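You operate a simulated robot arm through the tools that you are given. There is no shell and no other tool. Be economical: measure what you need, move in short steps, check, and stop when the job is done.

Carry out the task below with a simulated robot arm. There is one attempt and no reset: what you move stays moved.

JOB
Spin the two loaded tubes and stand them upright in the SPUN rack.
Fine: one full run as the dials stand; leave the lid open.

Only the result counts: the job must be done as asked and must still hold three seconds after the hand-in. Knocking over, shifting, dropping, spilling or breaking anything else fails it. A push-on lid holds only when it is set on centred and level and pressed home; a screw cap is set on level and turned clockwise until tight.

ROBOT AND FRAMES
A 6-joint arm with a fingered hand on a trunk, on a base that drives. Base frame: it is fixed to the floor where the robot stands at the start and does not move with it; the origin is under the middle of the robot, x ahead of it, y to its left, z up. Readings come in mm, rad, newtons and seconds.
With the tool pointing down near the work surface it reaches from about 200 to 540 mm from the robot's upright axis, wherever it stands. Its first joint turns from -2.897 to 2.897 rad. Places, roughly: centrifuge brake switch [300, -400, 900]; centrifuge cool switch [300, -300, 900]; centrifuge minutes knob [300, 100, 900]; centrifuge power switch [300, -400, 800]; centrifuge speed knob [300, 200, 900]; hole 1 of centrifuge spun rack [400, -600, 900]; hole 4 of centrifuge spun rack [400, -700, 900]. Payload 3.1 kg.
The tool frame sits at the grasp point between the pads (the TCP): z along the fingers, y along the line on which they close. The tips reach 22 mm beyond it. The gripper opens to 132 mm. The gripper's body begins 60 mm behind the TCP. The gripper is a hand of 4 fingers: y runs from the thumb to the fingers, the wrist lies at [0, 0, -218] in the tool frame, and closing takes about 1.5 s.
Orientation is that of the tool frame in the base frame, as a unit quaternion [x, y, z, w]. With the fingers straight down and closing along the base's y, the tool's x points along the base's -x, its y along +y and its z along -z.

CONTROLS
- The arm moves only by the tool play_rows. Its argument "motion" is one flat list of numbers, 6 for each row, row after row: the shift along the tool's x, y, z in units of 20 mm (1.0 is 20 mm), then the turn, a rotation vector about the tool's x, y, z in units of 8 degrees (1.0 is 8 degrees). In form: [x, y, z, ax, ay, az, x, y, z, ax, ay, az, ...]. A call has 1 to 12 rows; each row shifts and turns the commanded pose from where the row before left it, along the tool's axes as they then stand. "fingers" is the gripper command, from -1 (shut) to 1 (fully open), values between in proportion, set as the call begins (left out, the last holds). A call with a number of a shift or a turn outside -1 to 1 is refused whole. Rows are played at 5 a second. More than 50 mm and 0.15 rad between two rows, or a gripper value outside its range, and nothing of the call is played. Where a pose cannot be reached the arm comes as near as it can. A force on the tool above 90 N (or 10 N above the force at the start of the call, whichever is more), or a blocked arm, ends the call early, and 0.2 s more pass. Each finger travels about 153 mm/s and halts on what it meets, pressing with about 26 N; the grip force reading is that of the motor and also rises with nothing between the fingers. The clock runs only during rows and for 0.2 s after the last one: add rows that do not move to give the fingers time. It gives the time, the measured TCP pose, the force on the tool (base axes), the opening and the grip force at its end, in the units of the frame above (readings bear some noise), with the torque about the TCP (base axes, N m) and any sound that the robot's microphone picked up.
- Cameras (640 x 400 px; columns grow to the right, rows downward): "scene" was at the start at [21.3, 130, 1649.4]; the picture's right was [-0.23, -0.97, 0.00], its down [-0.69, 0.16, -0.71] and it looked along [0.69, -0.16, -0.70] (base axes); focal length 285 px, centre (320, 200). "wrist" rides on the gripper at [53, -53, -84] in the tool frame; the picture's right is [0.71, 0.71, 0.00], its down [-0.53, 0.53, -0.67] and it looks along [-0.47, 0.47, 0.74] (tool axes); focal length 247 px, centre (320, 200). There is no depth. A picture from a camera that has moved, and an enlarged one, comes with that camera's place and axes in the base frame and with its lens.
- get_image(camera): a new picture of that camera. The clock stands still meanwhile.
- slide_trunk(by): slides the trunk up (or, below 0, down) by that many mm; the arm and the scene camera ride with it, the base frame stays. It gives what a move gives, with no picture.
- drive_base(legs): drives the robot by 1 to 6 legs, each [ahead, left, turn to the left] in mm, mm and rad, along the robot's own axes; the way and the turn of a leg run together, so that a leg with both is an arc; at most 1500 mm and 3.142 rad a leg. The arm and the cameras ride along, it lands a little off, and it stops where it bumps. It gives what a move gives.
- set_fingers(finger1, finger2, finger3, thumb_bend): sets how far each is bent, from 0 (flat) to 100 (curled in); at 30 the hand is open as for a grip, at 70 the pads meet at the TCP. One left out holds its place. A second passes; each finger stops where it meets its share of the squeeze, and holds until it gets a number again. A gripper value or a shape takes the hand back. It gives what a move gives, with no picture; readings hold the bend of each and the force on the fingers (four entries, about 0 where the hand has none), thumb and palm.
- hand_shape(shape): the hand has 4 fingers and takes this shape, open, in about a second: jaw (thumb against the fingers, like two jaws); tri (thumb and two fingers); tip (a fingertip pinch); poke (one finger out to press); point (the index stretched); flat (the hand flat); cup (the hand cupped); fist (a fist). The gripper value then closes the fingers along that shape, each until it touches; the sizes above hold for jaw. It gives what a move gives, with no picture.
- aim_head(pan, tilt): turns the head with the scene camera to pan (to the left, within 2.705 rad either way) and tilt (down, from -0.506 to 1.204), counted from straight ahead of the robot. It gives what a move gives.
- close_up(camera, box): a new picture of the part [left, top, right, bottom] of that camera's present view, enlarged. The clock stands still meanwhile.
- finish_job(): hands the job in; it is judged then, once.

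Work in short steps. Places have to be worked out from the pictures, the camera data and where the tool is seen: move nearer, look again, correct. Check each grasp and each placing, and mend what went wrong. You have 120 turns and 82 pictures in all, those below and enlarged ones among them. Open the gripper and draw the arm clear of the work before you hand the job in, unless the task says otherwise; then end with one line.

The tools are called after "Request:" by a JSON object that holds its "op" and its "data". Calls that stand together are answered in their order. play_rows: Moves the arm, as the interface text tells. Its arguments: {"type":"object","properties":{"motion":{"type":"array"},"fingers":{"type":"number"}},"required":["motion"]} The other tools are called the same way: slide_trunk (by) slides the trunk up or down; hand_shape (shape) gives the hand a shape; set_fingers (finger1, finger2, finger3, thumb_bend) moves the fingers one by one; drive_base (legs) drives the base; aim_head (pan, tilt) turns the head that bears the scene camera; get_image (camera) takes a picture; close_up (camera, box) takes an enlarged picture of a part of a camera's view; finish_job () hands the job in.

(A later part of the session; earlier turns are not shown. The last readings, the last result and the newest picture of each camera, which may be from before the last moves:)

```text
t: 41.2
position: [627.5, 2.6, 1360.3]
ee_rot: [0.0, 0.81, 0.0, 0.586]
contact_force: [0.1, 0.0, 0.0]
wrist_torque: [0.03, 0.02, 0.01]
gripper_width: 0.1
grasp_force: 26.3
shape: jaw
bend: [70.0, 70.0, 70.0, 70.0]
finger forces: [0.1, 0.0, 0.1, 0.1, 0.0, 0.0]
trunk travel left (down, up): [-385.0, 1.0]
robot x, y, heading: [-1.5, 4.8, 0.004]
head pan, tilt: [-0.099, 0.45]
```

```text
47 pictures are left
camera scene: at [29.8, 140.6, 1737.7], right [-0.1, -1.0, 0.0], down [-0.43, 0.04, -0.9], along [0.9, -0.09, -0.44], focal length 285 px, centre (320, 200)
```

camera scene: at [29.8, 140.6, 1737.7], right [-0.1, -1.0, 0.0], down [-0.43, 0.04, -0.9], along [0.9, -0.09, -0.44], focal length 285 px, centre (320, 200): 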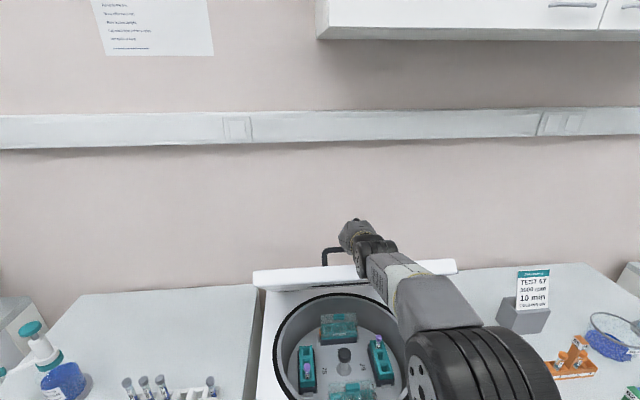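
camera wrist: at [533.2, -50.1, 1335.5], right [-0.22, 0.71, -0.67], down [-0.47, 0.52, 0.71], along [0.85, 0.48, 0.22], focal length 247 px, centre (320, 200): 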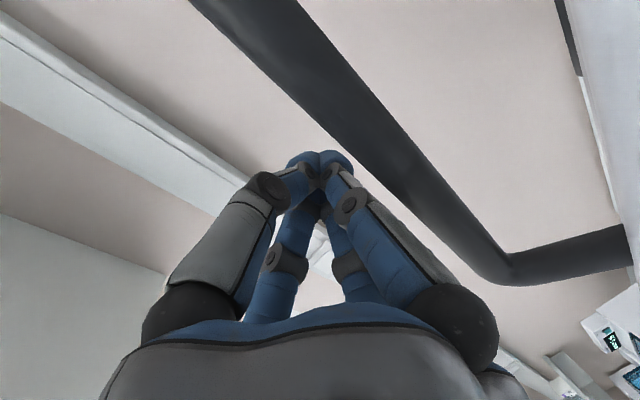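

The lid is following the hand down. I continue along the arc, nosing the tool down gradually.

Request:
{"op": "play_rows", "data": {"motion": [0.82, 0, -0.58, 0, 0.25, 0, 0.87, 0, -0.52, 0, 0.25, 0, 0.91, 0, -0.46, 0, 0.25, 0, 0.95, 0, -0.39, 0, 0.25, 0, 0.97, 0, -0.32, 0, 0.25, 0, 0.99, 0, -0.25, 0, 0.25, 0, 1.0, 0, -0.18, 0, 0.25, 0, 1.0, 0, -0.11, 0, 0.25, 0]}}

Request:
{"op": "get_image", "data": {"camera": "scene"}}

```text
t: 43.0
position: [513.0, 2.4, 1248.3]
ee_rot: [-0.001, 0.883, 0.0, 0.47]
contact_force: [0.3, 0.8, 0.5]
wrist_torque: [-0.02, -0.04, 0.0]
gripper_width: 0.1
grasp_force: 26.0
shape: jaw
bend: [70.0, 70.0, 70.0, 70.0]
finger forces: [0.0, 0.0, 0.0, 0.0, 0.1, 0.0]
trunk travel left (down, up): [-385.0, 1.0]
robot x, y, heading: [-2.3, 1.3, 0.001]
head pan, tilt: [-0.099, 0.45]
```

```text
46 pictures are left
camera scene: at [29.1, 140.6, 1737.9], right [-0.1, -1.0, 0.0], down [-0.43, 0.04, -0.9], along [0.9, -0.09, -0.44], focal length 285 px, centre (320, 200)
```

scene: 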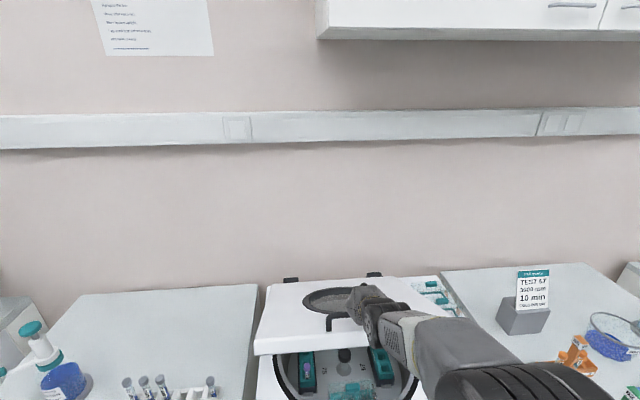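

The lid is about 28° from shut with the bar near (489,0,1195). I keep lowering along the arc.

Request:
{"op": "play_rows", "data": {"motion": [1.0, 0, 0.02, 0, 0.25, 0, 1.0, 0, 0.09, 0, 0.25, 0, 0.99, 0, 0.17, 0, 0.25, 0, 0.97, 0, 0.24, 0, 0.25, 0, 0.95, 0, 0.31, 0, 0.25, 0, 0.92, 0, 0.38, 0, 0.25, 0, 0.89, 0, 0.45, 0, 0.25, 0, 0.86, 0, 0.52, 0, 0.25, 0]}}

Request:
{"op": "aim_head", "data": {"pan": -0.1, "tilt": 0.8}}

Request:
{"op": "get_image", "data": {"camera": "scene"}}

```text
t: 44.8
position: [446.5, 2.2, 1102.4]
ee_rot: [-0.002, 0.94, 0.001, 0.341]
contact_force: [-0.5, -1.3, 0.2]
wrist_torque: [-0.01, 0.01, 0.02]
gripper_width: 0.0
grasp_force: 26.1
shape: jaw
bend: [70.0, 70.0, 70.0, 70.0]
finger forces: [0.0, 0.0, 0.0, 0.0, 0.0, 0.1]
trunk travel left (down, up): [-385.0, 1.0]
robot x, y, heading: [-7.1, -2.4, -0.0]
head pan, tilt: [-0.099, 0.45]
```

```text
t: 45.6
position: [445.1, 2.8, 1102.8]
ee_rot: [-0.002, 0.94, 0.001, 0.342]
contact_force: [-0.4, 0.3, 0.8]
wrist_torque: [0.02, 0.01, 0.0]
gripper_width: 0.0
grasp_force: 25.7
shape: jaw
bend: [70.0, 70.0, 70.0, 70.0]
finger forces: [0.1, 0.0, 0.1, 0.0, 0.1, 0.0]
trunk travel left (down, up): [-385.0, 1.0]
robot x, y, heading: [-3.3, -1.3, 0.005]
head pan, tilt: [-0.099, 0.799]
```

```text
45 pictures are left
camera scene: at [18.1, 141.7, 1707.5], right [-0.1, -1.0, 0.0], down [-0.71, 0.07, -0.7], along [0.69, -0.07, -0.72], focal length 285 px, centre (320, 200)
```

scene: 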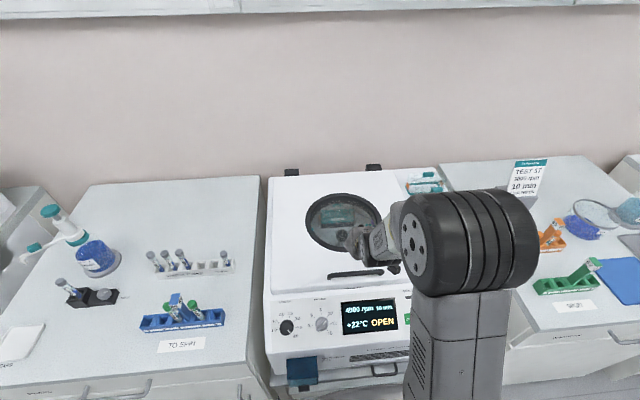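

The lid looks to be almost or fully down, but the display still reads OPEN. I'll point the tool straight down and press on the lid just behind the handle.

Request:
{"op": "play_rows", "data": {"motion": [0, 0, 0, 0, 1, 0, 0, 0, 0, 0, 1, 0, 0, 0, 0, 0, 1, 0, 0, 0, 0, 0, 1, 0, 0, 0, 0, 0, 1, 0, 0, 0, 1, 0, 0, 0, 0, 0, 1, 0, 0, 0, 0, 0, 1, 0, 0, 0, 0, 0, 1, 0, 0, 0, 0, 0, 1, 0, 0, 0]}}

Request:
{"op": "play_rows", "data": {"motion": [0, 0, 0.4, 0, 0, 0, 0, 0, 0.4, 0, 0, 0, 0, 0, 0.4, 0, 0, 0, 0, 0, 0.4, 0, 0, 0, 0, 0, 0.4, 0, 0, 0, 0, 0, 0.4, 0, 0, 0]}}

Request:
{"op": "get_image", "data": {"camera": "scene"}}

```text
t: 47.8
position: [444.0, 1.3, 1002.2]
ee_rot: [-0.003, 1.0, 0.0, 0.0]
contact_force: [-0.3, 0.0, 0.6]
wrist_torque: [-0.01, -0.02, 0.0]
gripper_width: 0.0
grasp_force: 25.9
shape: jaw
bend: [70.0, 70.0, 70.0, 70.0]
finger forces: [0.0, 0.0, 0.1, 0.0, 0.0, 0.1]
trunk travel left (down, up): [-385.0, 1.0]
robot x, y, heading: [-3.1, 3.2, 0.005]
head pan, tilt: [-0.099, 0.799]
```

```text
t: 48.8
position: [449.2, 0.5, 988.1]
ee_rot: [-0.001, 1.0, -0.001, 0.011]
contact_force: [-19.6, -0.8, 52.5]
wrist_torque: [0.08, 0.86, 0.06]
gripper_width: 0.0
grasp_force: 25.8
shape: jaw
bend: [70.0, 70.0, 70.0, 70.0]
finger forces: [77.7, 0.1, 0.0, 0.0, 0.0, 0.1]
trunk travel left (down, up): [-385.0, 1.0]
robot x, y, heading: [-4.4, 0.9, 0.004]
head pan, tilt: [-0.099, 0.799]
stopped in row 4: the force on the tool passed its limit at 101 N (the readings are from after the stop); the commanded pose is now the measured one
```

```text
44 pictures are left
camera scene: at [11.5, 141.7, 1707.6], right [-0.1, -1.0, 0.0], down [-0.71, 0.07, -0.7], along [0.7, -0.07, -0.71], focal length 285 px, centre (320, 200)
```

scene: 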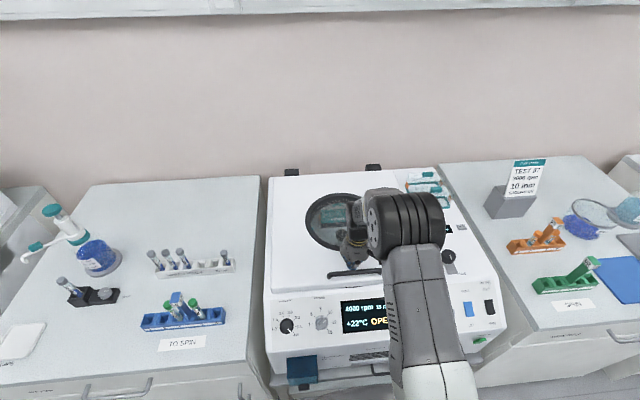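

The lid is firmly down (100 N reached), so the lever must lock it. I rise and move over toward the lever at about (464,-298) to inspect it.

Request:
{"op": "play_rows", "data": {"motion": [0, 0, -1, 0, 0, 0, 0, 0, -1, 0, 0, 0, 0, 0, -1, 0, 0, 0, 0, 0, -1, 0, 0, 0, 0, 0, -1, 0, 0, 0, 0, 0, -1, 0, 0, 0, 0, -1, 0, 0, 0, 0, 0, -1, 0, 0, 0, 0, 0, -1, 0, 0, 0, 0, 0, -1, 0, 0, 0, 0, 0, -1, 0, 0, 0, 0, 0, -1, 0, 0, 0, 0]}}

Request:
{"op": "play_rows", "data": {"motion": [0, -1, 0, 0, 0, 0, 0, -1, 0, 0, 0, 0, 0, -1, 0, 0, 0, 0, 0, -1, 0, 0, 0, 0, 0, -1, 0, 0, 0, 0, 0, -1, 0, 0, 0, 0, 0, -1, 0, 0, 0, 0]}}

Request:
{"op": "get_image", "data": {"camera": "wrist"}}

Request:
{"op": "get_image", "data": {"camera": "scene"}}

```text
t: 51.4
position: [450.5, -118.9, 1104.4]
ee_rot: [-0.001, 1.0, 0.0, 0.008]
contact_force: [0.0, -1.0, -0.9]
wrist_torque: [-0.01, 0.04, -0.01]
gripper_width: 0.0
grasp_force: 25.7
shape: jaw
bend: [70.0, 70.0, 70.0, 70.0]
finger forces: [0.0, 0.0, 0.1, 0.1, 0.0, 0.0]
trunk travel left (down, up): [-385.0, 1.0]
robot x, y, heading: [-0.5, -0.5, 0.003]
head pan, tilt: [-0.099, 0.799]
```

```text
t: 53.0
position: [449.9, -259.1, 1102.4]
ee_rot: [-0.001, 1.0, 0.0, 0.009]
contact_force: [-0.5, -0.9, 0.5]
wrist_torque: [0.01, 0.01, 0.0]
gripper_width: 0.1
grasp_force: 25.7
shape: jaw
bend: [70.0, 70.0, 70.0, 70.0]
finger forces: [0.1, 0.1, 0.0, 0.0, 0.0, 0.0]
trunk travel left (down, up): [-385.0, 1.0]
robot x, y, heading: [-3.5, -1.4, 0.005]
head pan, tilt: [-0.099, 0.799]
```

```text
43 pictures are left
camera wrist: at [396.8, -312.6, 1186.3], right [-0.71, 0.71, -0.01], down [0.51, 0.53, 0.68], along [0.49, 0.47, -0.73], focal length 247 px, centre (320, 200)
```

wrist: 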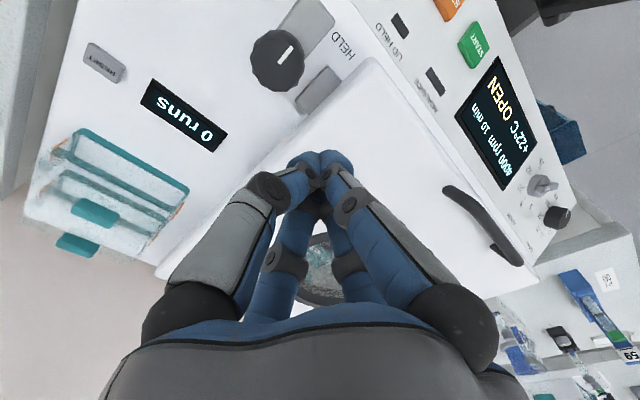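

```text
42 pictures are left
camera scene: at [18.2, 140.9, 1707.5], right [-0.1, -1.0, 0.0], down [-0.71, 0.07, -0.7], along [0.69, -0.07, -0.72], focal length 285 px, centre (320, 200)
```

scene: 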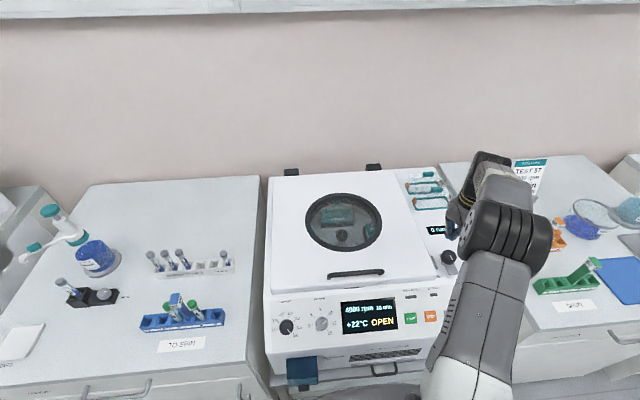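

The lid is shut and its tab sits on the +y side of the lever. The paddle points toward the front (FREE), so it must swing ~90° clockwise (seen from above). I'll zoom in for the heights.

Request:
{"op": "close_up", "data": {"camera": "wrist", "box": [220, 0, 400, 120]}}

Request:
{"op": "close_up", "data": {"camera": "scene", "box": [390, 220, 490, 290]}}

```text
3.33 times, centred on (310, 60) of wrist
camera zoom: at [396.8, -312.6, 1186.3], right [-0.71, 0.71, -0.01], down [0.51, 0.53, 0.68], along [0.49, 0.47, -0.73], focal length 823 px, centre (353, 667)
```

zoom: 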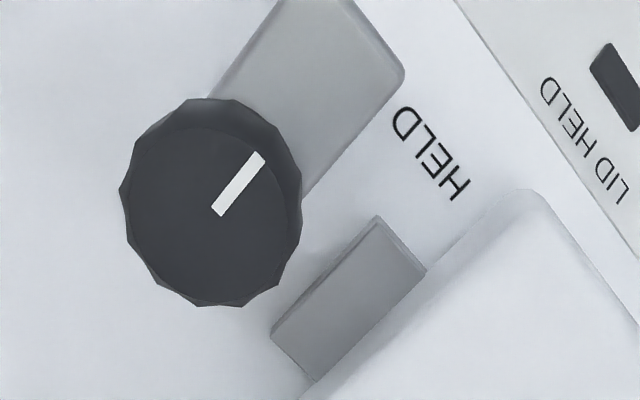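

```text
5.71 times, centred on (440, 255) of scene
camera zoom: at [18.2, 140.9, 1707.5], right [-0.1, -1.0, 0.0], down [-0.71, 0.07, -0.7], along [0.69, -0.07, -0.72], focal length 1630 px, centre (-366, -114)
```

zoom: 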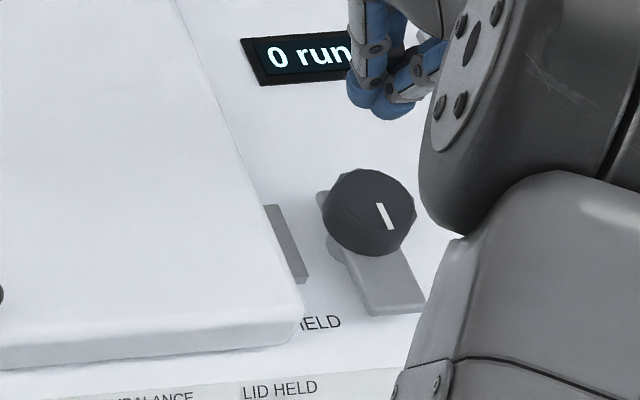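

The knob is ~46 mm across with its top near z 963. I'll open to ~85 mm, centre over (462,-302) and descend with tips just around the knob.

Request:
{"op": "play_rows", "data": {"motion": [-0.6, -1, 0, 0, 0, 0, 0, -1, 0, 0, 0, 0, 0, -0.15, 1, 0, 0, 0, 0, 0, 1, 0, 0, 0, 0, 0, 1, 0, 0, 0], "fingers": 0.3}}

Request:
{"op": "get_image", "data": {"camera": "wrist"}}

```text
t: 54.1
position: [462.7, -301.5, 1042.7]
ee_rot: [-0.001, 1.0, -0.001, 0.009]
contact_force: [-0.8, 0.1, 0.2]
wrist_torque: [0.0, 0.0, -0.02]
gripper_width: 85.9
grasp_force: 0.1
shape: jaw
bend: [30.0, 30.0, 30.0, 70.0]
finger forces: [0.0, 0.1, 0.0, 0.0, 0.0, 0.0]
trunk travel left (down, up): [-385.0, 1.0]
robot x, y, heading: [-3.5, 2.3, 0.006]
head pan, tilt: [-0.099, 0.799]
```

```text
39 pictures are left
camera wrist: at [409.6, -354.2, 1126.5], right [-0.71, 0.71, -0.01], down [0.51, 0.53, 0.68], along [0.49, 0.47, -0.73], focal length 247 px, centre (320, 200)
```

wrist: 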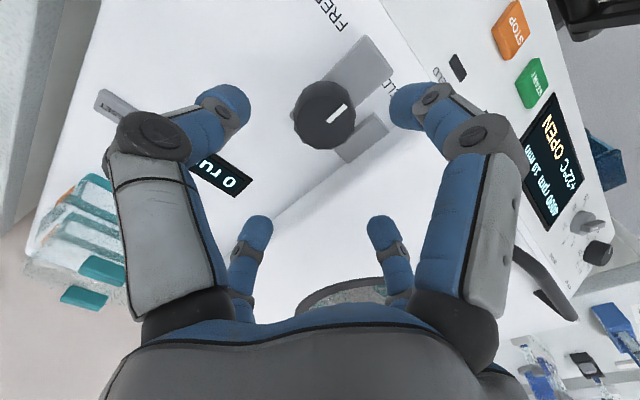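

Knob centre confirmed at (462,-303). To keep fingers clear of the lid and tab, I narrow to ~62 mm, pre-rotate −45°, and descend to TCP z≈967.

Request:
{"op": "play_rows", "data": {"motion": [0, -0.08, 0, 0, 0, -1, 0, 0, 0, 0, 0, -1, 0, 0, 0, 0, 0, -1, 0, 0, 0, 0, 0, -1, 0, 0, 0, 0, 0, -1, 0, 0, 0, 0, 0, -0.6, 0, 0, 1, 0, 0, 0, 0, 0, 1, 0, 0, 0, 0, 0, 1, 0, 0, 0, 0, 0, 0.4, 0, 0, 0, 0, 0, 0.4, 0, 0, 0], "fingers": -0.06}}

Request:
{"op": "get_image", "data": {"camera": "wrist"}}

```text
t: 56.5
position: [465.4, -303.5, 967.1]
ee_rot: [-0.381, 0.924, -0.004, 0.009]
contact_force: [-0.7, 0.3, -0.1]
wrist_torque: [-0.02, -0.02, -0.03]
gripper_width: 62.3
grasp_force: 0.1
shape: jaw
bend: [37.0, 37.0, 37.0, 70.0]
finger forces: [0.0, 0.0, 0.0, 0.1, 0.0, 0.1]
trunk travel left (down, up): [-385.0, 1.0]
robot x, y, heading: [-3.2, -0.3, 0.007]
head pan, tilt: [-0.099, 0.799]
```

```text
38 pictures are left
camera wrist: at [464.1, -377.6, 1052.0], right [-1.0, 0.0, -0.02], down [-0.01, 0.74, 0.67], along [0.01, 0.67, -0.74], focal length 247 px, centre (320, 200)
```

wrist: 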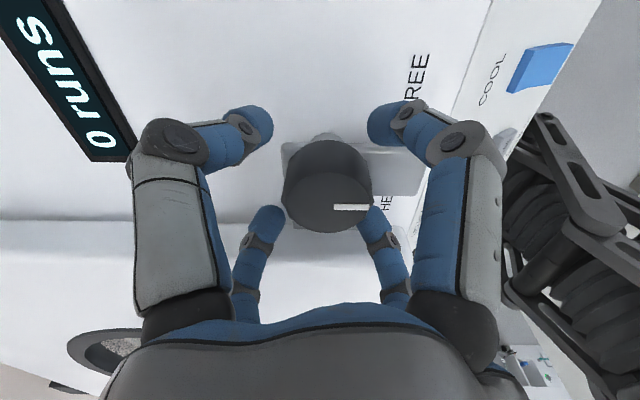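

The knob is centred among the four tips. Now I close.

Request:
{"op": "play_rows", "data": {"motion": [0, 0, 0, 0, 0, 0, 0, 0, 0, 0, 0, 0, 0, 0, 0, 0, 0, 0, 0, 0, 0, 0, 0, 0, 0, 0, 0, 0, 0, 0, 0, 0, 0, 0, 0, 0], "fingers": -1}}

Request:
{"op": "get_image", "data": {"camera": "wrist"}}

```text
t: 58.0
position: [465.0, -302.4, 966.7]
ee_rot: [-0.382, 0.924, -0.003, 0.009]
contact_force: [2.6, 0.6, -3.5]
wrist_torque: [0.13, 0.01, -0.42]
gripper_width: 34.1
grasp_force: 26.0
shape: jaw
bend: [79.0, 44.0, 78.0, 70.0]
finger forces: [23.2, 24.5, 22.0, 0.0, 23.5, 0.1]
trunk travel left (down, up): [-385.0, 1.0]
robot x, y, heading: [-3.6, 1.4, 0.003]
head pan, tilt: [-0.099, 0.799]
```

```text
37 pictures are left
camera wrist: at [464.9, -377.7, 1051.7], right [-1.0, 0.0, -0.02], down [-0.01, 0.74, 0.67], along [0.01, 0.67, -0.74], focal length 247 px, centre (320, 200)
```

wrist: 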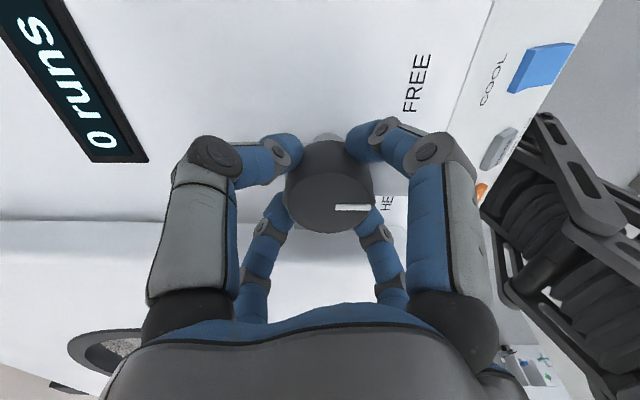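

All four fingers hold the knob (≈23 N each). I turn it clockwise seen from above (+az), 90° in steps.

Request:
{"op": "play_rows", "data": {"motion": [0, 0, 0, 0, 0, 1, 0, 0, 0, 0, 0, 1, 0, 0, 0, 0, 0, 1, 0, 0, 0, 0, 0, 1, 0, 0, 0, 0, 0, 1, 0, 0, 0, 0, 0, 1, 0, 0, 0, 0, 0, 1, 0, 0, 0, 0, 0, 1, 0, 0, 0, 0, 0, 1, 0, 0, 0, 0, 0, 1, 0, 0, 0, 0, 0, 1, 0, 0, 0, 0, 0, 0.3]}}

Request:
{"op": "get_image", "data": {"camera": "wrist"}}

```text
t: 60.5
position: [461.1, -305.0, 967.7]
ee_rot: [0.388, 0.922, 0.005, 0.008]
contact_force: [-30.0, -5.8, -9.3]
wrist_torque: [-0.32, 0.68, 0.06]
gripper_width: 33.5
grasp_force: 26.0
shape: jaw
bend: [78.0, 79.0, 78.0, 70.0]
finger forces: [28.8, 21.7, 22.8, 0.0, 33.5, 0.0]
trunk travel left (down, up): [-385.0, 1.0]
robot x, y, heading: [-3.2, 0.7, 0.001]
head pan, tilt: [-0.099, 0.799]
```

```text
36 pictures are left
camera wrist: at [384.1, -303.4, 1050.9], right [0.01, 1.0, 0.0], down [0.73, -0.01, 0.68], along [0.68, -0.01, -0.73], focal length 247 px, centre (320, 200)
```

wrist: 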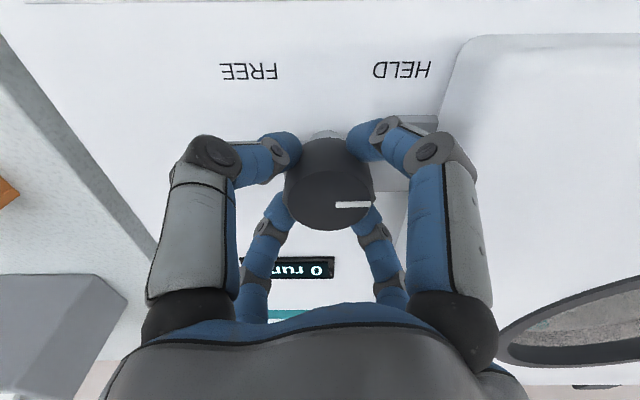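

The knob followed the turn and the paddle now covers the tab. I release, rise, and check the display and the LID HELD lamp.

Request:
{"op": "play_rows", "data": {"motion": [0, 0, 0, 0, 0, 0, 0, 0, 0, 0, 0, 0, 0, 0, 0, 0, 0, 0, 0, 0, -1, 0, 0, 0, 0, 0, -1, 0, 0, 0, 0, 0, -1, 0, 0, 0, 0, 0, -1, 0, 0, 0, 0, 0, -1, 0, 0, 0, 0, 0, 0, 0, 0, -1, 0, 0, 0, 0, 0, -1, 0, 0, 0, 0, 0, -1], "fingers": -0.06}}

Request:
{"op": "get_image", "data": {"camera": "scene"}}

```text
t: 63.0
position: [464.0, -304.5, 1066.9]
ee_rot: [0.185, 0.983, 0.002, 0.009]
contact_force: [1.0, -0.1, 0.6]
wrist_torque: [-0.01, 0.0, 0.01]
gripper_width: 61.7
grasp_force: 0.0
shape: jaw
bend: [38.0, 38.0, 38.0, 70.0]
finger forces: [0.0, 0.1, 0.0, 0.0, 0.0, 0.1]
trunk travel left (down, up): [-385.0, 1.0]
robot x, y, heading: [-6.4, 2.3, 0.005]
head pan, tilt: [-0.099, 0.799]
```

```text
35 pictures are left
camera scene: at [18.1, 141.6, 1707.4], right [-0.1, -1.0, 0.0], down [-0.71, 0.07, -0.7], along [0.69, -0.07, -0.72], focal length 285 px, centre (320, 200)
```

scene: 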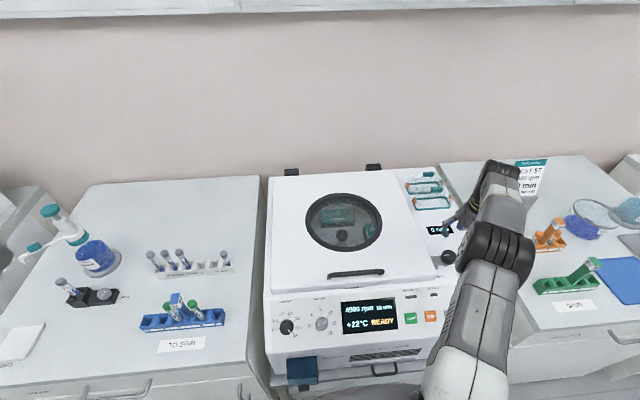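

The display reads READY and the lamp is lit. I go to START at about (319,-149,878) with the hand shut, slightly tilted.

Request:
{"op": "play_rows", "data": {"motion": [0, 0, 0, 0, 0, -1, 0, 0, 0, 0, 0, -1, 0, 0, 0, 0, 0, -0.66, 1, 0, 0, 0, 0, 0, 1, 0, 0, 0, 0, 0, 1, 0, 0, 0, 0, 0, 1, 0, 0, 0, 0, 0, 1, 0, 0, 0, 0, 0, 1, 0, 0, 0, 0, 0, 1, 0, 0, 0, 0, 0], "fingers": -1}}

Request:
{"op": "play_rows", "data": {"motion": [0, 1, 0, 0, 0, 0, 0, 1, 0, 0, 0, 0, 0, 1, 0, 0, 0, 0, 0, 1, 0, 0, 0, 0, 0, 1, 0, 0, 0, 0, 0, 1, 0, 0, 0, 0, 0, 1, 0, 0, 0, 0, 0, 0.75, 0, 0, 0, 0, 0, 0, 0, 0, -1, 0, 0, 0, 0, 0, -1, 0]}}

Request:
{"op": "get_image", "data": {"camera": "wrist"}}

```text
t: 65.2
position: [322.8, -303.5, 1064.7]
ee_rot: [0.002, 1.0, 0.0, 0.01]
contact_force: [0.3, 0.3, -0.1]
wrist_torque: [-0.05, -0.03, 0.03]
gripper_width: 0.1
grasp_force: 25.7
shape: jaw
bend: [70.0, 70.0, 70.0, 70.0]
finger forces: [0.1, 0.1, 0.0, 0.1, 0.0, 0.1]
trunk travel left (down, up): [-385.0, 1.0]
robot x, y, heading: [-4.3, -2.7, 0.001]
head pan, tilt: [-0.099, 0.799]
```

```text
t: 67.3
position: [324.1, -149.3, 1065.6]
ee_rot: [0.001, 0.989, -0.002, 0.15]
contact_force: [-0.1, 0.2, -0.9]
wrist_torque: [0.03, 0.05, -0.03]
gripper_width: 0.1
grasp_force: 26.2
shape: jaw
bend: [70.0, 70.0, 70.0, 70.0]
finger forces: [0.1, 0.0, 0.0, 0.0, 0.0, 0.0]
trunk travel left (down, up): [-385.0, 1.0]
robot x, y, heading: [-3.0, 1.5, 0.006]
head pan, tilt: [-0.099, 0.799]
```

```text
34 pictures are left
camera wrist: at [248.8, -200.5, 1130.5], right [-0.67, 0.71, -0.21], down [0.31, 0.53, 0.79], along [0.67, 0.47, -0.57], focal length 247 px, centre (320, 200)
```

wrist: 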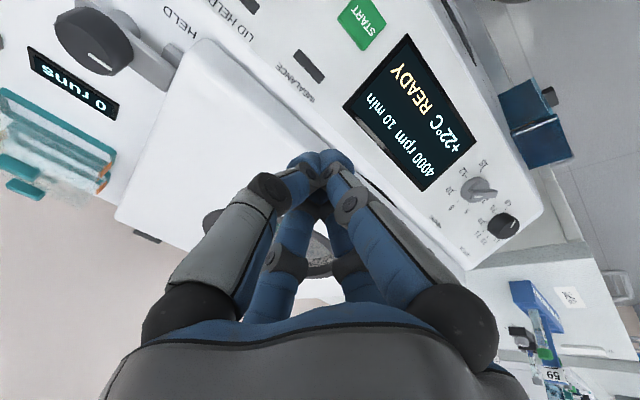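

START re-measured at (320,-153,878). I descend on it and press gently in small steps.

Request:
{"op": "play_rows", "data": {"motion": [0.372, -0.03, 0.98, 0, 0, 0, 0.372, -0.03, 0.98, 0, 0, 0, 0.372, -0.03, 0.98, 0, 0, 0, 0.372, -0.03, 0.98, 0, 0, 0, 0.372, -0.03, 0.98, 0, 0, 0, 0.372, -0.03, 0.98, 0, 0, 0, 0.372, -0.02, 0.98, 0, 0, 0, 0.3, 0, 0.5, 0, 0, 0, 0, 0, 0.3, 0, 0, 0, 0, 0, 0.2, 0, 0, 0]}}

Request:
{"op": "close_up", "data": {"camera": "scene", "box": [320, 270, 480, 370]}}

```text
t: 69.5
position: [384.9, -170.7, 968.4]
ee_rot: [0.003, 0.989, 0.0, 0.145]
contact_force: [-5.1, 0.6, 2.0]
wrist_torque: [0.03, 0.0, 0.01]
gripper_width: 0.1
grasp_force: 26.4
shape: jaw
bend: [70.0, 70.0, 70.0, 70.0]
finger forces: [0.0, 0.1, 0.1, 0.0, 0.1, 0.0]
out of reach, approached as far as the arm can: row 2, 3, 4, 5, 6, 7, 8, 10
trunk travel left (down, up): [-385.0, 1.0]
robot x, y, heading: [-3.9, 3.9, 0.001]
head pan, tilt: [-0.099, 0.799]
```

```text
4.00 times, centred on (400, 320) of scene
camera zoom: at [16.4, 141.7, 1707.5], right [-0.1, -1.0, 0.0], down [-0.71, 0.07, -0.7], along [0.69, -0.07, -0.72], focal length 1141 px, centre (0, -280)
```

zoom: 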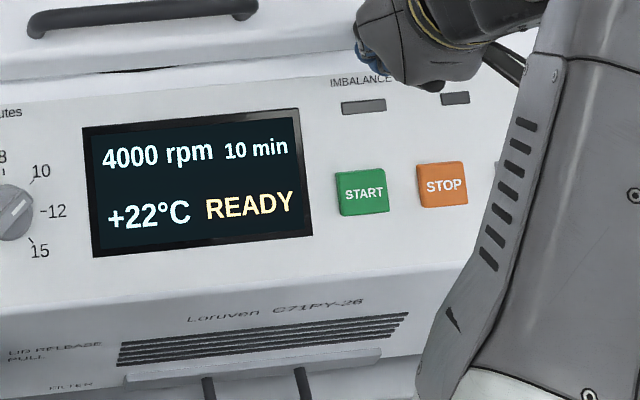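

The arm ran out of reach: the trunk is too high for this low, near point, and it was pushed against the lid edge. I rise first, then lower the trunk.

Request:
{"op": "play_rows", "data": {"motion": [0, 0, -1, 0, 0, 0, 0, 0, -1, 0, 0, 0, 0, 0, -1, 0, 0, 0, 0, 0, -1, 0, 0, 0, 0, 0, -1, 0, 0, 0, 0, 0, -1, 0, 0, 0, 0, 0, -1, 0, 0, 0, 0, 0, -1, 0, 0, 0]}}

```text
t: 71.3
position: [338.1, -168.1, 1122.1]
ee_rot: [0.001, 0.989, 0.0, 0.148]
contact_force: [-0.8, -1.2, 0.5]
wrist_torque: [0.02, 0.03, 0.02]
gripper_width: 0.0
grasp_force: 26.0
shape: jaw
bend: [70.0, 70.0, 70.0, 70.0]
finger forces: [0.0, 0.1, 0.1, 0.0, 0.0, 0.0]
trunk travel left (down, up): [-385.0, 1.0]
robot x, y, heading: [-5.1, -1.3, 0.003]
head pan, tilt: [-0.099, 0.799]
```

Request:
{"op": "slide_trunk", "data": {"by": -150}}

Request:
{"op": "get_image", "data": {"camera": "wrist"}}

```text
t: 73.1
position: [339.7, -170.5, 970.2]
ee_rot: [0.002, 0.989, -0.001, 0.149]
contact_force: [0.7, 0.3, 0.3]
wrist_torque: [-0.02, -0.03, 0.01]
gripper_width: 0.0
grasp_force: 26.0
shape: jaw
bend: [70.0, 70.0, 70.0, 70.0]
finger forces: [0.0, 0.0, 0.0, 0.0, 0.0, 0.0]
trunk travel left (down, up): [-235.0, 151.0]
robot x, y, heading: [-2.2, 0.7, 0.003]
head pan, tilt: [-0.099, 0.799]
```

```text
32 pictures are left
camera wrist: at [264.1, -222.3, 1036.4], right [-0.67, 0.71, -0.21], down [0.31, 0.53, 0.79], along [0.67, 0.47, -0.57], focal length 247 px, centre (320, 200)
```

wrist: 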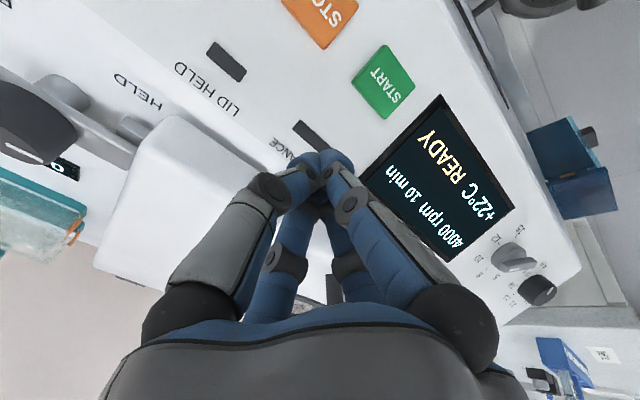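

START re-measured at (319,-156). I approach and press in 5 mm steps.

Request:
{"op": "play_rows", "data": {"motion": [0.8, 0.24, 0.5, 0, 0, 0, 0.8, 0.24, 0.9, 0, 0, 0, 0.74, 0.24, 1, 0, 0, 0, 0, 0, 0.25, 0, 0, 0, 0, 0, 0.25, 0, 0, 0, 0, 0, 0.25, 0, 0, 0]}}

Request:
{"op": "get_image", "data": {"camera": "wrist"}}

```text
t: 74.5
position: [312.3, -155.3, 897.6]
ee_rot: [0.001, 0.989, 0.0, 0.148]
contact_force: [-1.8, -0.2, 3.8]
wrist_torque: [0.01, -0.02, 0.02]
gripper_width: 0.0
grasp_force: 26.1
shape: jaw
bend: [70.0, 70.0, 70.0, 70.0]
finger forces: [0.0, 0.1, 0.0, 0.0, 0.1, 0.1]
trunk travel left (down, up): [-235.0, 151.0]
robot x, y, heading: [-5.2, 4.1, 0.002]
head pan, tilt: [-0.099, 0.799]
heard: click
```

```text
31 pictures are left
camera wrist: at [237.7, -207.9, 963.1], right [-0.67, 0.71, -0.21], down [0.31, 0.53, 0.79], along [0.67, 0.47, -0.57], focal length 247 px, centre (320, 200)
```

wrist: 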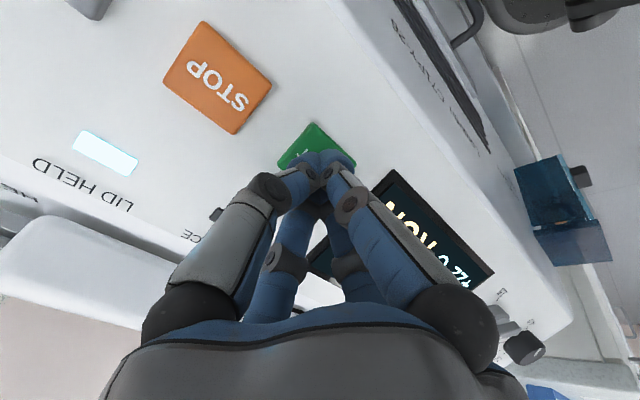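

A click was heard, the LID HELD lamp is lit, and the display shows "RUN". I back off the button and read the display.

Request:
{"op": "play_rows", "data": {"motion": [0, 0, -1, 0, 0, 0, 0, 0, -1, 0, 0, 0, 0, 0, -1, 0, 0, 0, 0, 0, -1, 0, 0, 0, 0, 0, -1, 0, 0, 0, 0, 0, -1, 0, 0, 0]}}

Request:
{"op": "close_up", "data": {"camera": "scene", "box": [240, 200, 480, 350]}}

```text
t: 75.9
position: [276.4, -154.1, 1011.7]
ee_rot: [0.002, 0.989, 0.0, 0.148]
contact_force: [0.2, 0.1, 0.6]
wrist_torque: [0.0, 0.02, 0.01]
gripper_width: 0.4
grasp_force: 25.6
shape: jaw
bend: [70.0, 70.0, 70.0, 70.0]
finger forces: [0.0, 0.0, 0.1, 0.1, 0.0, 0.1]
trunk travel left (down, up): [-235.0, 151.0]
robot x, y, heading: [-5.2, -2.0, -0.0]
head pan, tilt: [-0.099, 0.799]
```

```text
2.67 times, centred on (360, 275) of scene
camera zoom: at [17.5, 142.0, 1557.5], right [-0.1, -1.0, 0.0], down [-0.71, 0.07, -0.7], along [0.69, -0.07, -0.72], focal length 761 px, centre (213, 0)
```

zoom: 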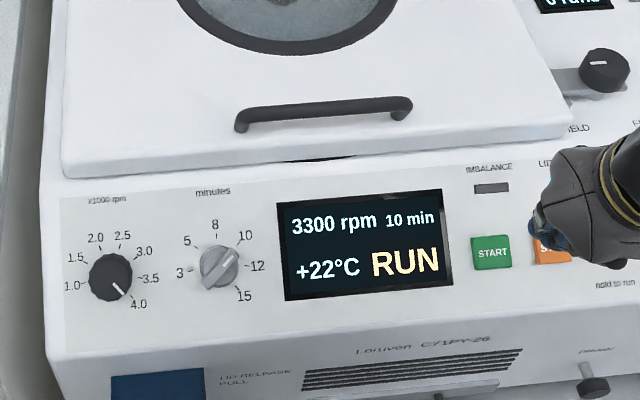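

It is spinning up (3300 rpm). While it runs I raise the trunk, level the tool and travel back above the lever.

Request:
{"op": "slide_trunk", "data": {"by": 150}}

Request:
{"op": "play_rows", "data": {"motion": [0, 0, 0, 0, 1, 0, 0, 0, 0, 0, 1, 0, 0, -1, 0, 0, 0.1, 0, 0, -1, 0, 0, 0, 0, 0, -1, 0, 0, 0, 0, 0, -1, 0, 0, 0, 0, 0, -1, 0, 0, 0, 0, 0, -1, 0, 0, 0, 0, 0, -1, 0, 0, 0, 0, 0, -0.45, 0, 0, 0, 0]}}

Request:
{"op": "play_rows", "data": {"motion": [-1, 0, 0, 0, 0, 0, -1, 0, 0, 0, 0, 0, -1, 0, 0, 0, 0, 0, -1, 0, 0, 0, 0, 0, -1, 0, 0, 0, 0, 0, -1, 0, 0, 0, 0, 0, -1, 0, 0, 0, 0, 0, -1, 0, 0, 0, 0, 0, -1, 0, 0, 0, 0, 0]}}

Request:
{"op": "close_up", "data": {"camera": "scene", "box": [240, 200, 480, 350]}}

```text
t: 77.7
position: [277.3, -155.9, 1163.0]
ee_rot: [0.002, 0.989, 0.0, 0.148]
contact_force: [-0.4, -0.2, 0.4]
wrist_torque: [-0.01, 0.04, 0.04]
gripper_width: 0.0
grasp_force: 25.9
shape: jaw
bend: [70.0, 70.0, 70.0, 70.0]
finger forces: [0.0, 0.1, 0.0, 0.0, 0.0, 0.1]
trunk travel left (down, up): [-385.0, 1.0]
robot x, y, heading: [-0.9, 2.4, -0.001]
head pan, tilt: [-0.099, 0.799]
```

```text
t: 79.8
position: [277.2, -303.1, 1161.1]
ee_rot: [0.001, 1.0, 0.0, 0.003]
contact_force: [0.1, -0.3, -0.1]
wrist_torque: [-0.02, -0.05, 0.0]
gripper_width: 0.0
grasp_force: 26.6
shape: jaw
bend: [70.0, 70.0, 70.0, 70.0]
finger forces: [0.1, 0.0, 0.0, 0.1, 0.0, 0.1]
trunk travel left (down, up): [-385.0, 1.0]
robot x, y, heading: [-4.1, 2.6, 0.009]
head pan, tilt: [-0.099, 0.799]
```

```text
t: 81.8
position: [458.5, -304.6, 1161.7]
ee_rot: [0.001, 1.0, 0.001, 0.0]
contact_force: [0.1, -0.1, 0.7]
wrist_torque: [0.03, 0.0, -0.01]
gripper_width: 0.0
grasp_force: 26.0
shape: jaw
bend: [70.0, 70.0, 70.0, 70.0]
finger forces: [0.0, 0.0, 0.1, 0.0, 0.0, 0.0]
trunk travel left (down, up): [-385.0, 1.0]
robot x, y, heading: [-8.0, 1.6, 0.002]
head pan, tilt: [-0.099, 0.799]
```

```text
2.67 times, centred on (360, 275) of scene
camera zoom: at [19.8, 141.0, 1707.4], right [-0.1, -1.0, 0.0], down [-0.71, 0.07, -0.7], along [0.69, -0.07, -0.72], focal length 761 px, centre (213, 0)
```

zoom: 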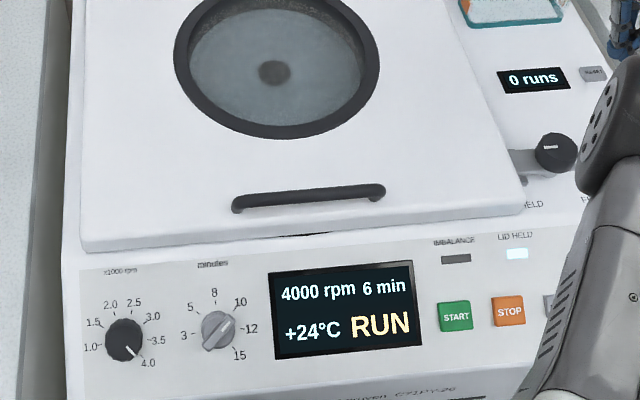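

It's at 4000 rpm with 6 min left, running fast-forward. I pre-rotate +45°, open to 62 mm and hover above the knob while it finishes.

Request:
{"op": "play_rows", "data": {"motion": [-0.22, 0, 0, 0, 0, 0, 0, 0, 1, 0, 0, 0.75, 0, 0, 1, 0, 0, 0.75, 0, 0, 1, 0, 0, 0.75, 0, 0, 1, 0, 0, 0.75, 0, 0, 1, 0, 0, 0.75, 0, 0, 1, 0, 0, 0.75, 0, 0, 1, 0, 0, 0.75, 0, 0, 0.5, 0, 0, 0.35, 0, 0, 0, 0, 0, 0, 0, 0, 0, 0, 0, 0, 0, 0, 0, 0, 0, 0], "fingers": -0.06}}

Request:
{"op": "play_rows", "data": {"motion": [0, 0, 0, 0, 0, 0, 0, 0, 0, 0, 0, 0, 0, 0, 0, 0, 0, 0, 0, 0, 0, 0, 0, 0, 0, 0, 0, 0, 0, 0, 0, 0, 0, 0, 0, 0, 0, 0, 0, 0, 0, 0, 0, 0, 0, 0, 0, 0, 0, 0, 0, 0, 0, 0, 0, 0, 0, 0, 0, 0, 0, 0, 0, 0, 0, 0, 0, 0, 0, 0, 0, 0]}}

Request:
{"op": "play_rows", "data": {"motion": [0, 0, 0, 0, 0, 0, 0, 0, 0, 0, 0, 0, 0, 0, 0, 0, 0, 0, 0, 0, 0, 0, 0, 0, 0, 0, 0, 0, 0, 0, 0, 0, 0, 0, 0, 0, 0, 0, 0, 0, 0, 0, 0, 0, 0, 0, 0, 0, 0, 0, 0, 0, 0, 0, 0, 0, 0, 0, 0, 0, 0, 0, 0, 0, 0, 0, 0, 0, 0, 0, 0, 0]}}

Request:
{"op": "play_rows", "data": {"motion": [0, 0, 0, 0, 0, 0, 0, 0, 0, 0, 0, 0, 0, 0, 0, 0, 0, 0, 0, 0, 0, 0, 0, 0, 0, 0, 0, 0, 0, 0, 0, 0, 0, 0, 0, 0, 0, 0, 0, 0, 0, 0, 0, 0, 0, 0, 0, 0, 0, 0, 0, 0, 0, 0, 0, 0, 0, 0, 0, 0, 0, 0, 0, 0, 0, 0, 0, 0, 0, 0, 0, 0]}}

Request:
{"op": "play_rows", "data": {"motion": [0, 0, 0, 0, 0, 0, 0, 0, 0, 0, 0, 0, 0, 0, 0, 0, 0, 0, 0, 0, 0, 0, 0, 0, 0, 0, 0, 0, 0, 0, 0, 0, 0, 0, 0, 0, 0, 0, 0, 0, 0, 0, 0, 0, 0, 0, 0, 0, 0, 0, 0, 0, 0, 0, 0, 0, 0, 0, 0, 0, 0, 0, 0, 0, 0, 0, 0, 0, 0, 0, 0, 0]}}

Request:
{"op": "play_rows", "data": {"motion": [0, 0, 0, 0, 0, 0, 0, 0, 0, 0, 0, 0, 0, 0, 0, 0, 0, 0, 0, 0, 0, 0, 0, 0, 0, 0, 0, 0, 0, 0, 0, 0, 0, 0, 0, 0, 0, 0, 0, 0, 0, 0, 0, 0, 0, 0, 0, 0, 0, 0, 0, 0, 0, 0, 0, 0, 0, 0, 0, 0, 0, 0, 0, 0, 0, 0, 0, 0, 0, 0, 0, 0]}}

Request:
{"op": "close_up", "data": {"camera": "scene", "box": [260, 180, 500, 350]}}

```text
t: 84.5
position: [459.2, -302.1, 1013.8]
ee_rot: [0.383, 0.924, 0.001, 0.003]
contact_force: [0.3, 0.6, -1.1]
wrist_torque: [0.01, 0.01, 0.01]
gripper_width: 61.6
grasp_force: 0.0
shape: jaw
bend: [38.0, 38.0, 38.0, 70.0]
finger forces: [0.0, 0.0, 0.0, 0.0, 0.0, 0.0]
out of reach, approached as far as the arm can: row 1
trunk travel left (down, up): [-385.0, 1.0]
robot x, y, heading: [-1.8, 0.8, 0.003]
head pan, tilt: [-0.099, 0.799]
```

```text
t: 87.0
position: [460.0, -302.0, 1012.9]
ee_rot: [0.381, 0.924, 0.001, 0.002]
contact_force: [0.7, -0.5, -0.6]
wrist_torque: [0.01, 0.0, -0.02]
gripper_width: 61.7
grasp_force: 0.1
shape: jaw
bend: [38.0, 38.0, 38.0, 70.0]
finger forces: [0.0, 0.1, 0.2, 0.1, 0.0, 0.0]
trunk travel left (down, up): [-385.0, 1.0]
robot x, y, heading: [-4.6, 2.6, 0.005]
head pan, tilt: [-0.099, 0.799]
```

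```text
t: 89.7
position: [459.9, -301.9, 1013.9]
ee_rot: [0.383, 0.924, 0.001, 0.003]
contact_force: [-0.2, 0.3, 0.1]
wrist_torque: [-0.02, -0.01, 0.01]
gripper_width: 61.8
grasp_force: 0.0
shape: jaw
bend: [38.0, 38.0, 38.0, 70.0]
finger forces: [0.1, 0.0, 0.1, 0.0, 0.0, 0.0]
trunk travel left (down, up): [-385.0, 1.0]
robot x, y, heading: [-4.0, 0.7, 0.007]
head pan, tilt: [-0.099, 0.799]
```

```text
t: 92.2
position: [459.8, -302.1, 1012.3]
ee_rot: [0.383, 0.924, 0.0, 0.003]
contact_force: [-0.1, 0.0, 0.6]
wrist_torque: [0.0, 0.03, -0.03]
gripper_width: 61.6
grasp_force: 0.1
shape: jaw
bend: [38.0, 38.0, 38.0, 70.0]
finger forces: [0.0, 0.0, 0.1, 0.1, 0.0, 0.0]
trunk travel left (down, up): [-385.0, 1.0]
robot x, y, heading: [-3.2, 4.0, 0.004]
head pan, tilt: [-0.099, 0.799]
```

```text
t: 94.8
position: [459.8, -302.0, 1012.1]
ee_rot: [0.382, 0.924, 0.002, 0.002]
contact_force: [-0.5, 0.2, -0.3]
wrist_torque: [-0.01, -0.02, 0.01]
gripper_width: 61.8
grasp_force: 0.1
shape: jaw
bend: [38.0, 38.0, 38.0, 70.0]
finger forces: [0.0, 0.0, 0.0, 0.0, 0.0, 0.1]
trunk travel left (down, up): [-385.0, 1.0]
robot x, y, heading: [-9.0, 1.2, 0.001]
head pan, tilt: [-0.099, 0.799]
```

```text
t: 97.5
position: [459.6, -302.4, 1011.9]
ee_rot: [0.382, 0.924, 0.002, 0.003]
contact_force: [0.8, 0.1, 0.5]
wrist_torque: [0.02, 0.0, 0.01]
gripper_width: 61.7
grasp_force: 0.1
shape: jaw
bend: [38.0, 38.0, 38.0, 70.0]
finger forces: [0.0, 0.1, 0.1, 0.0, 0.0, 0.1]
trunk travel left (down, up): [-385.0, 1.0]
robot x, y, heading: [-5.1, -4.0, 0.007]
head pan, tilt: [-0.099, 0.799]
```

```text
2.35 times, centred on (380, 265) of scene
camera zoom: at [18.1, 141.6, 1707.4], right [-0.1, -1.0, 0.0], down [-0.71, 0.07, -0.7], along [0.69, -0.07, -0.72], focal length 671 px, centre (179, 47)
```

zoom: 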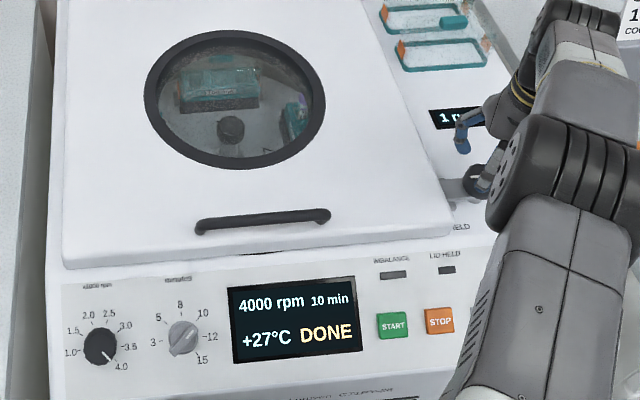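

DONE, and the counter reads 1 run. I descend on the knob, grip it and turn back −90° to FREE.

Request:
{"op": "play_rows", "data": {"motion": [-0.14, 0.1, 1, 0, 0, 0, 0, 0, 1, 0, 0, 0, 0, 0, 0.28, 0, 0, 0]}}

Request:
{"op": "play_rows", "data": {"motion": [0, 0, 0, 0, 0, 0, 0, 0, 0, 0, 0, 0, 0, 0, 0, 0, 0, 0, 0, 0, 0, 0, 0, 0, 0, 0, 0, 0, 0, 0, 0, 0, 0, 0, 0, 0], "fingers": -1}}

Request:
{"op": "play_rows", "data": {"motion": [0, 0, 0, 0, 0, -1, 0, 0, 0, 0, 0, -1, 0, 0, 0, 0, 0, -1, 0, 0, 0, 0, 0, -1, 0, 0, 0, 0, 0, -1, 0, 0, 0, 0, 0, -1, 0, 0, 0, 0, 0, -1, 0, 0, 0, 0, 0, -1, 0, 0, 0, 0, 0, -1, 0, 0, 0, 0, 0, -1, 0, 0, 0, 0, 0, -1, 0, 0, 0, 0, 0, -0.3]}}

Request:
{"op": "get_image", "data": {"camera": "wrist"}}

```text
t: 98.2
position: [462.4, -303.4, 966.9]
ee_rot: [0.383, 0.924, 0.001, 0.003]
contact_force: [-0.2, -0.3, -0.2]
wrist_torque: [0.0, 0.0, -0.01]
gripper_width: 61.9
grasp_force: 0.0
shape: jaw
bend: [38.0, 38.0, 38.0, 70.0]
finger forces: [0.0, 0.0, 0.0, 0.1, 0.0, 0.0]
trunk travel left (down, up): [-385.0, 1.0]
robot x, y, heading: [-4.1, 0.6, 0.002]
head pan, tilt: [-0.099, 0.799]
```

```text
t: 99.7
position: [464.1, -302.5, 966.9]
ee_rot: [0.383, 0.924, 0.001, 0.002]
contact_force: [0.0, 0.6, -2.0]
wrist_torque: [-0.16, 0.11, 0.44]
gripper_width: 38.4
grasp_force: 25.9
shape: jaw
bend: [79.0, 79.0, 77.0, 70.0]
finger forces: [23.3, 22.7, 23.6, 0.0, 22.6, 0.1]
trunk travel left (down, up): [-385.0, 1.0]
robot x, y, heading: [-2.5, 1.6, 0.007]
head pan, tilt: [-0.099, 0.799]
```

```text
t: 102.2
position: [464.2, -297.8, 968.3]
ee_rot: [-0.387, 0.922, -0.001, 0.002]
contact_force: [8.9, 25.9, 3.6]
wrist_torque: [0.73, -0.03, -0.04]
gripper_width: 38.0
grasp_force: 25.4
shape: jaw
bend: [79.0, 79.0, 78.0, 70.0]
finger forces: [25.0, 40.7, 28.1, 0.1, 21.6, 0.1]
trunk travel left (down, up): [-385.0, 1.0]
robot x, y, heading: [-1.5, 1.3, 0.001]
head pan, tilt: [-0.099, 0.799]
```

```text
27 pictures are left
camera wrist: at [465.4, -372.9, 1051.3], right [-1.0, -0.01, 0.0], down [-0.01, 0.74, 0.67], along [0.0, 0.67, -0.74], focal length 247 px, centre (320, 200)
```

wrist: 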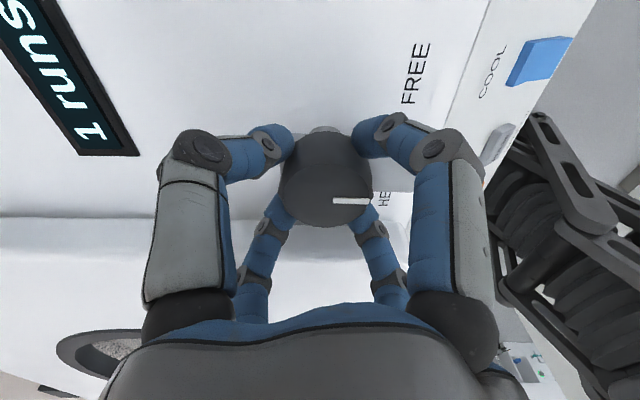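

The lever is back at FREE. I release the knob, rise, and rotate to −90° so the thumb/finger pair closes along base x for the lid handle.

Request:
{"op": "play_rows", "data": {"motion": [0, 0, 0, 0, 0, 0, 0, 0, 0, 0, 0, 0, 0, 0, 0, 0, 0, 0, 0, 0, -1, 0, 0, 0, 0, 0, -1, 0, 0, 0, 0, 0, -1, 0, 0, 0, 0, 0, -1, 0, 0, -1, 0, 0, -1, 0, 0, -1, 0, 0, -1, 0, 0, -1, 0, 0, 0, 0, 0, -1, 0, 0, 0, 0, 0, -1, 0, 0, 0, 0, 0, -0.5], "fingers": -0.06}}

Request:
{"op": "hand_shape", "data": {"shape": "tip"}}

Request:
{"op": "play_rows", "data": {"motion": [-1, 0.25, 0, 0, 0, 0, -1, 0.25, 0, 0, 0, 0, -1, 0.25, 0, 0, 0, 0, -1, 0.25, 0, 0, 0, 0, -1, 0.25, 0, 0, 0, 0, -1, 0.25, 0, 0, 0, 0, -1, 0.25, 0, 0, 0, 0, -1, 0.25, 0, 0, 0, 0, -1, 0.25, 0, 0, 0, 0, -1, 0.25, 0, 0, 0, 0, -1, 0.25, 0, 0, 0, 0, -1, 0.15, 0, 0, 0, 0]}}

Request:
{"op": "get_image", "data": {"camera": "wrist"}}

```text
t: 104.8
position: [487.5, -86.1, 1061.3]
ee_rot: [-0.636, 0.769, -0.038, -0.038]
contact_force: [0.2, -0.7, 0.8]
wrist_torque: [0.01, 0.0, 0.02]
gripper_width: 61.7
grasp_force: 0.1
shape: jaw
bend: [38.0, 37.0, 38.0, 70.0]
finger forces: [0.1, 0.0, 0.0, 0.1, 0.1, 0.0]
out of reach, approached as far as the arm can: row 7, 8, 9, 10, 11, 12
trunk travel left (down, up): [-385.0, 1.0]
robot x, y, heading: [-6.0, 2.1, 0.002]
head pan, tilt: [-0.099, 0.799]
```

```text
t: 105.8
position: [488.0, -85.2, 1061.5]
ee_rot: [-0.636, 0.77, -0.038, -0.038]
contact_force: [-0.9, 0.4, 0.8]
wrist_torque: [0.02, -0.01, 0.0]
gripper_width: 132.0
grasp_force: 0.1
shape: tip
bend: [11.0, 30.0, 11.0, 30.0]
finger forces: [0.0, 0.0, 0.0, 0.1, 0.0, 0.0]
trunk travel left (down, up): [-385.0, 1.0]
robot x, y, heading: [-5.2, -0.7, 0.002]
head pan, tilt: [-0.099, 0.799]
```

```text
t: 108.3
position: [475.4, 160.9, 1036.1]
ee_rot: [-0.635, 0.77, -0.039, -0.039]
contact_force: [-0.5, 0.1, -0.2]
wrist_torque: [-0.02, -0.01, 0.02]
gripper_width: 131.9
grasp_force: 0.1
shape: tip
bend: [11.0, 30.0, 11.0, 30.0]
finger forces: [0.1, 0.1, 0.0, 0.0, 0.0, 0.1]
trunk travel left (down, up): [-385.0, 1.0]
robot x, y, heading: [-4.3, 2.2, 0.005]
head pan, tilt: [-0.099, 0.799]
```

```text
26 pictures are left
camera wrist: at [518.9, 107.9, 1126.0], right [-0.83, -0.56, 0.07], down [-0.41, 0.68, 0.6], along [-0.38, 0.47, -0.8], focal length 247 px, centre (320, 200)
```

wrist: 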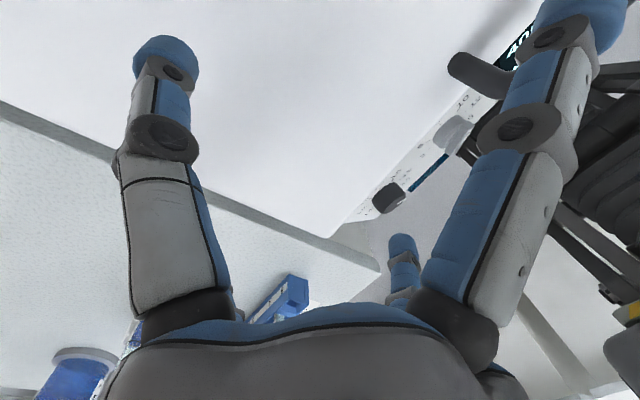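

The rotation hit a wrist limit and the hand got displaced, a little tilted, but nothing was touched. I'll raise and turn the other way to +90° instead.

Request:
{"op": "play_rows", "data": {"motion": [0, 0, -1, 0, 0, 0, 0, 0, -1, 0, 0, 1, 0, 0, 0, 0, 0, 1, 0, 0, 0, 0, 0, 1, 0, 0, 0, 0, 0, 1, 0, 0, 0, 0, 0, 1, 0, 0, 0, 0, 0, 1, 0, 0, 0, 0, 0, 1, 0, 0, 0, 0, 0, 1, 0, 0, 0, 0, 0, 1, 0, 0, 0, 0, 0, 1, 0, 0, 0, 0, 0, 1]}}

Request:
{"op": "play_rows", "data": {"motion": [0, 0, 0, 0, 0, 1, 0, 0, 0, 0, 0, 1, 0, 0, 0, 0, 0, 1, 0, 0, 0, 0, 0, 1, 0, 0, 0, 0, 0, 1, 0, 0, 0, 0, 0, 1, 0, 0, 0, 0, 0, 1, 0, 0, 0, 0, 0, 1, 0, 0, 0, 0, 0, 1, 0, 0, 0, 0, 0, 1]}}

```text
t: 111.0
position: [476.3, 165.4, 1075.5]
ee_rot: [0.078, 0.995, -0.054, -0.001]
contact_force: [0.1, -0.3, -0.2]
wrist_torque: [0.0, 0.01, -0.01]
gripper_width: 131.9
grasp_force: 0.0
shape: tip
bend: [11.0, 30.0, 11.0, 30.0]
finger forces: [0.0, 0.1, 0.0, 0.1, 0.0, 0.0]
trunk travel left (down, up): [-385.0, 1.0]
robot x, y, heading: [-2.2, -0.4, 0.003]
head pan, tilt: [-0.099, 0.799]
```

```text
t: 113.2
position: [475.1, 163.9, 1075.9]
ee_rot: [0.7, 0.713, -0.042, 0.034]
contact_force: [-0.4, 0.3, -1.4]
wrist_torque: [0.01, -0.01, 0.0]
gripper_width: 131.7
grasp_force: 0.1
shape: tip
bend: [11.0, 30.0, 11.0, 30.0]
finger forces: [0.1, 0.1, 0.0, 0.1, 0.1, 0.0]
trunk travel left (down, up): [-385.0, 1.0]
robot x, y, heading: [-2.5, 2.5, 0.005]
head pan, tilt: [-0.099, 0.799]
```

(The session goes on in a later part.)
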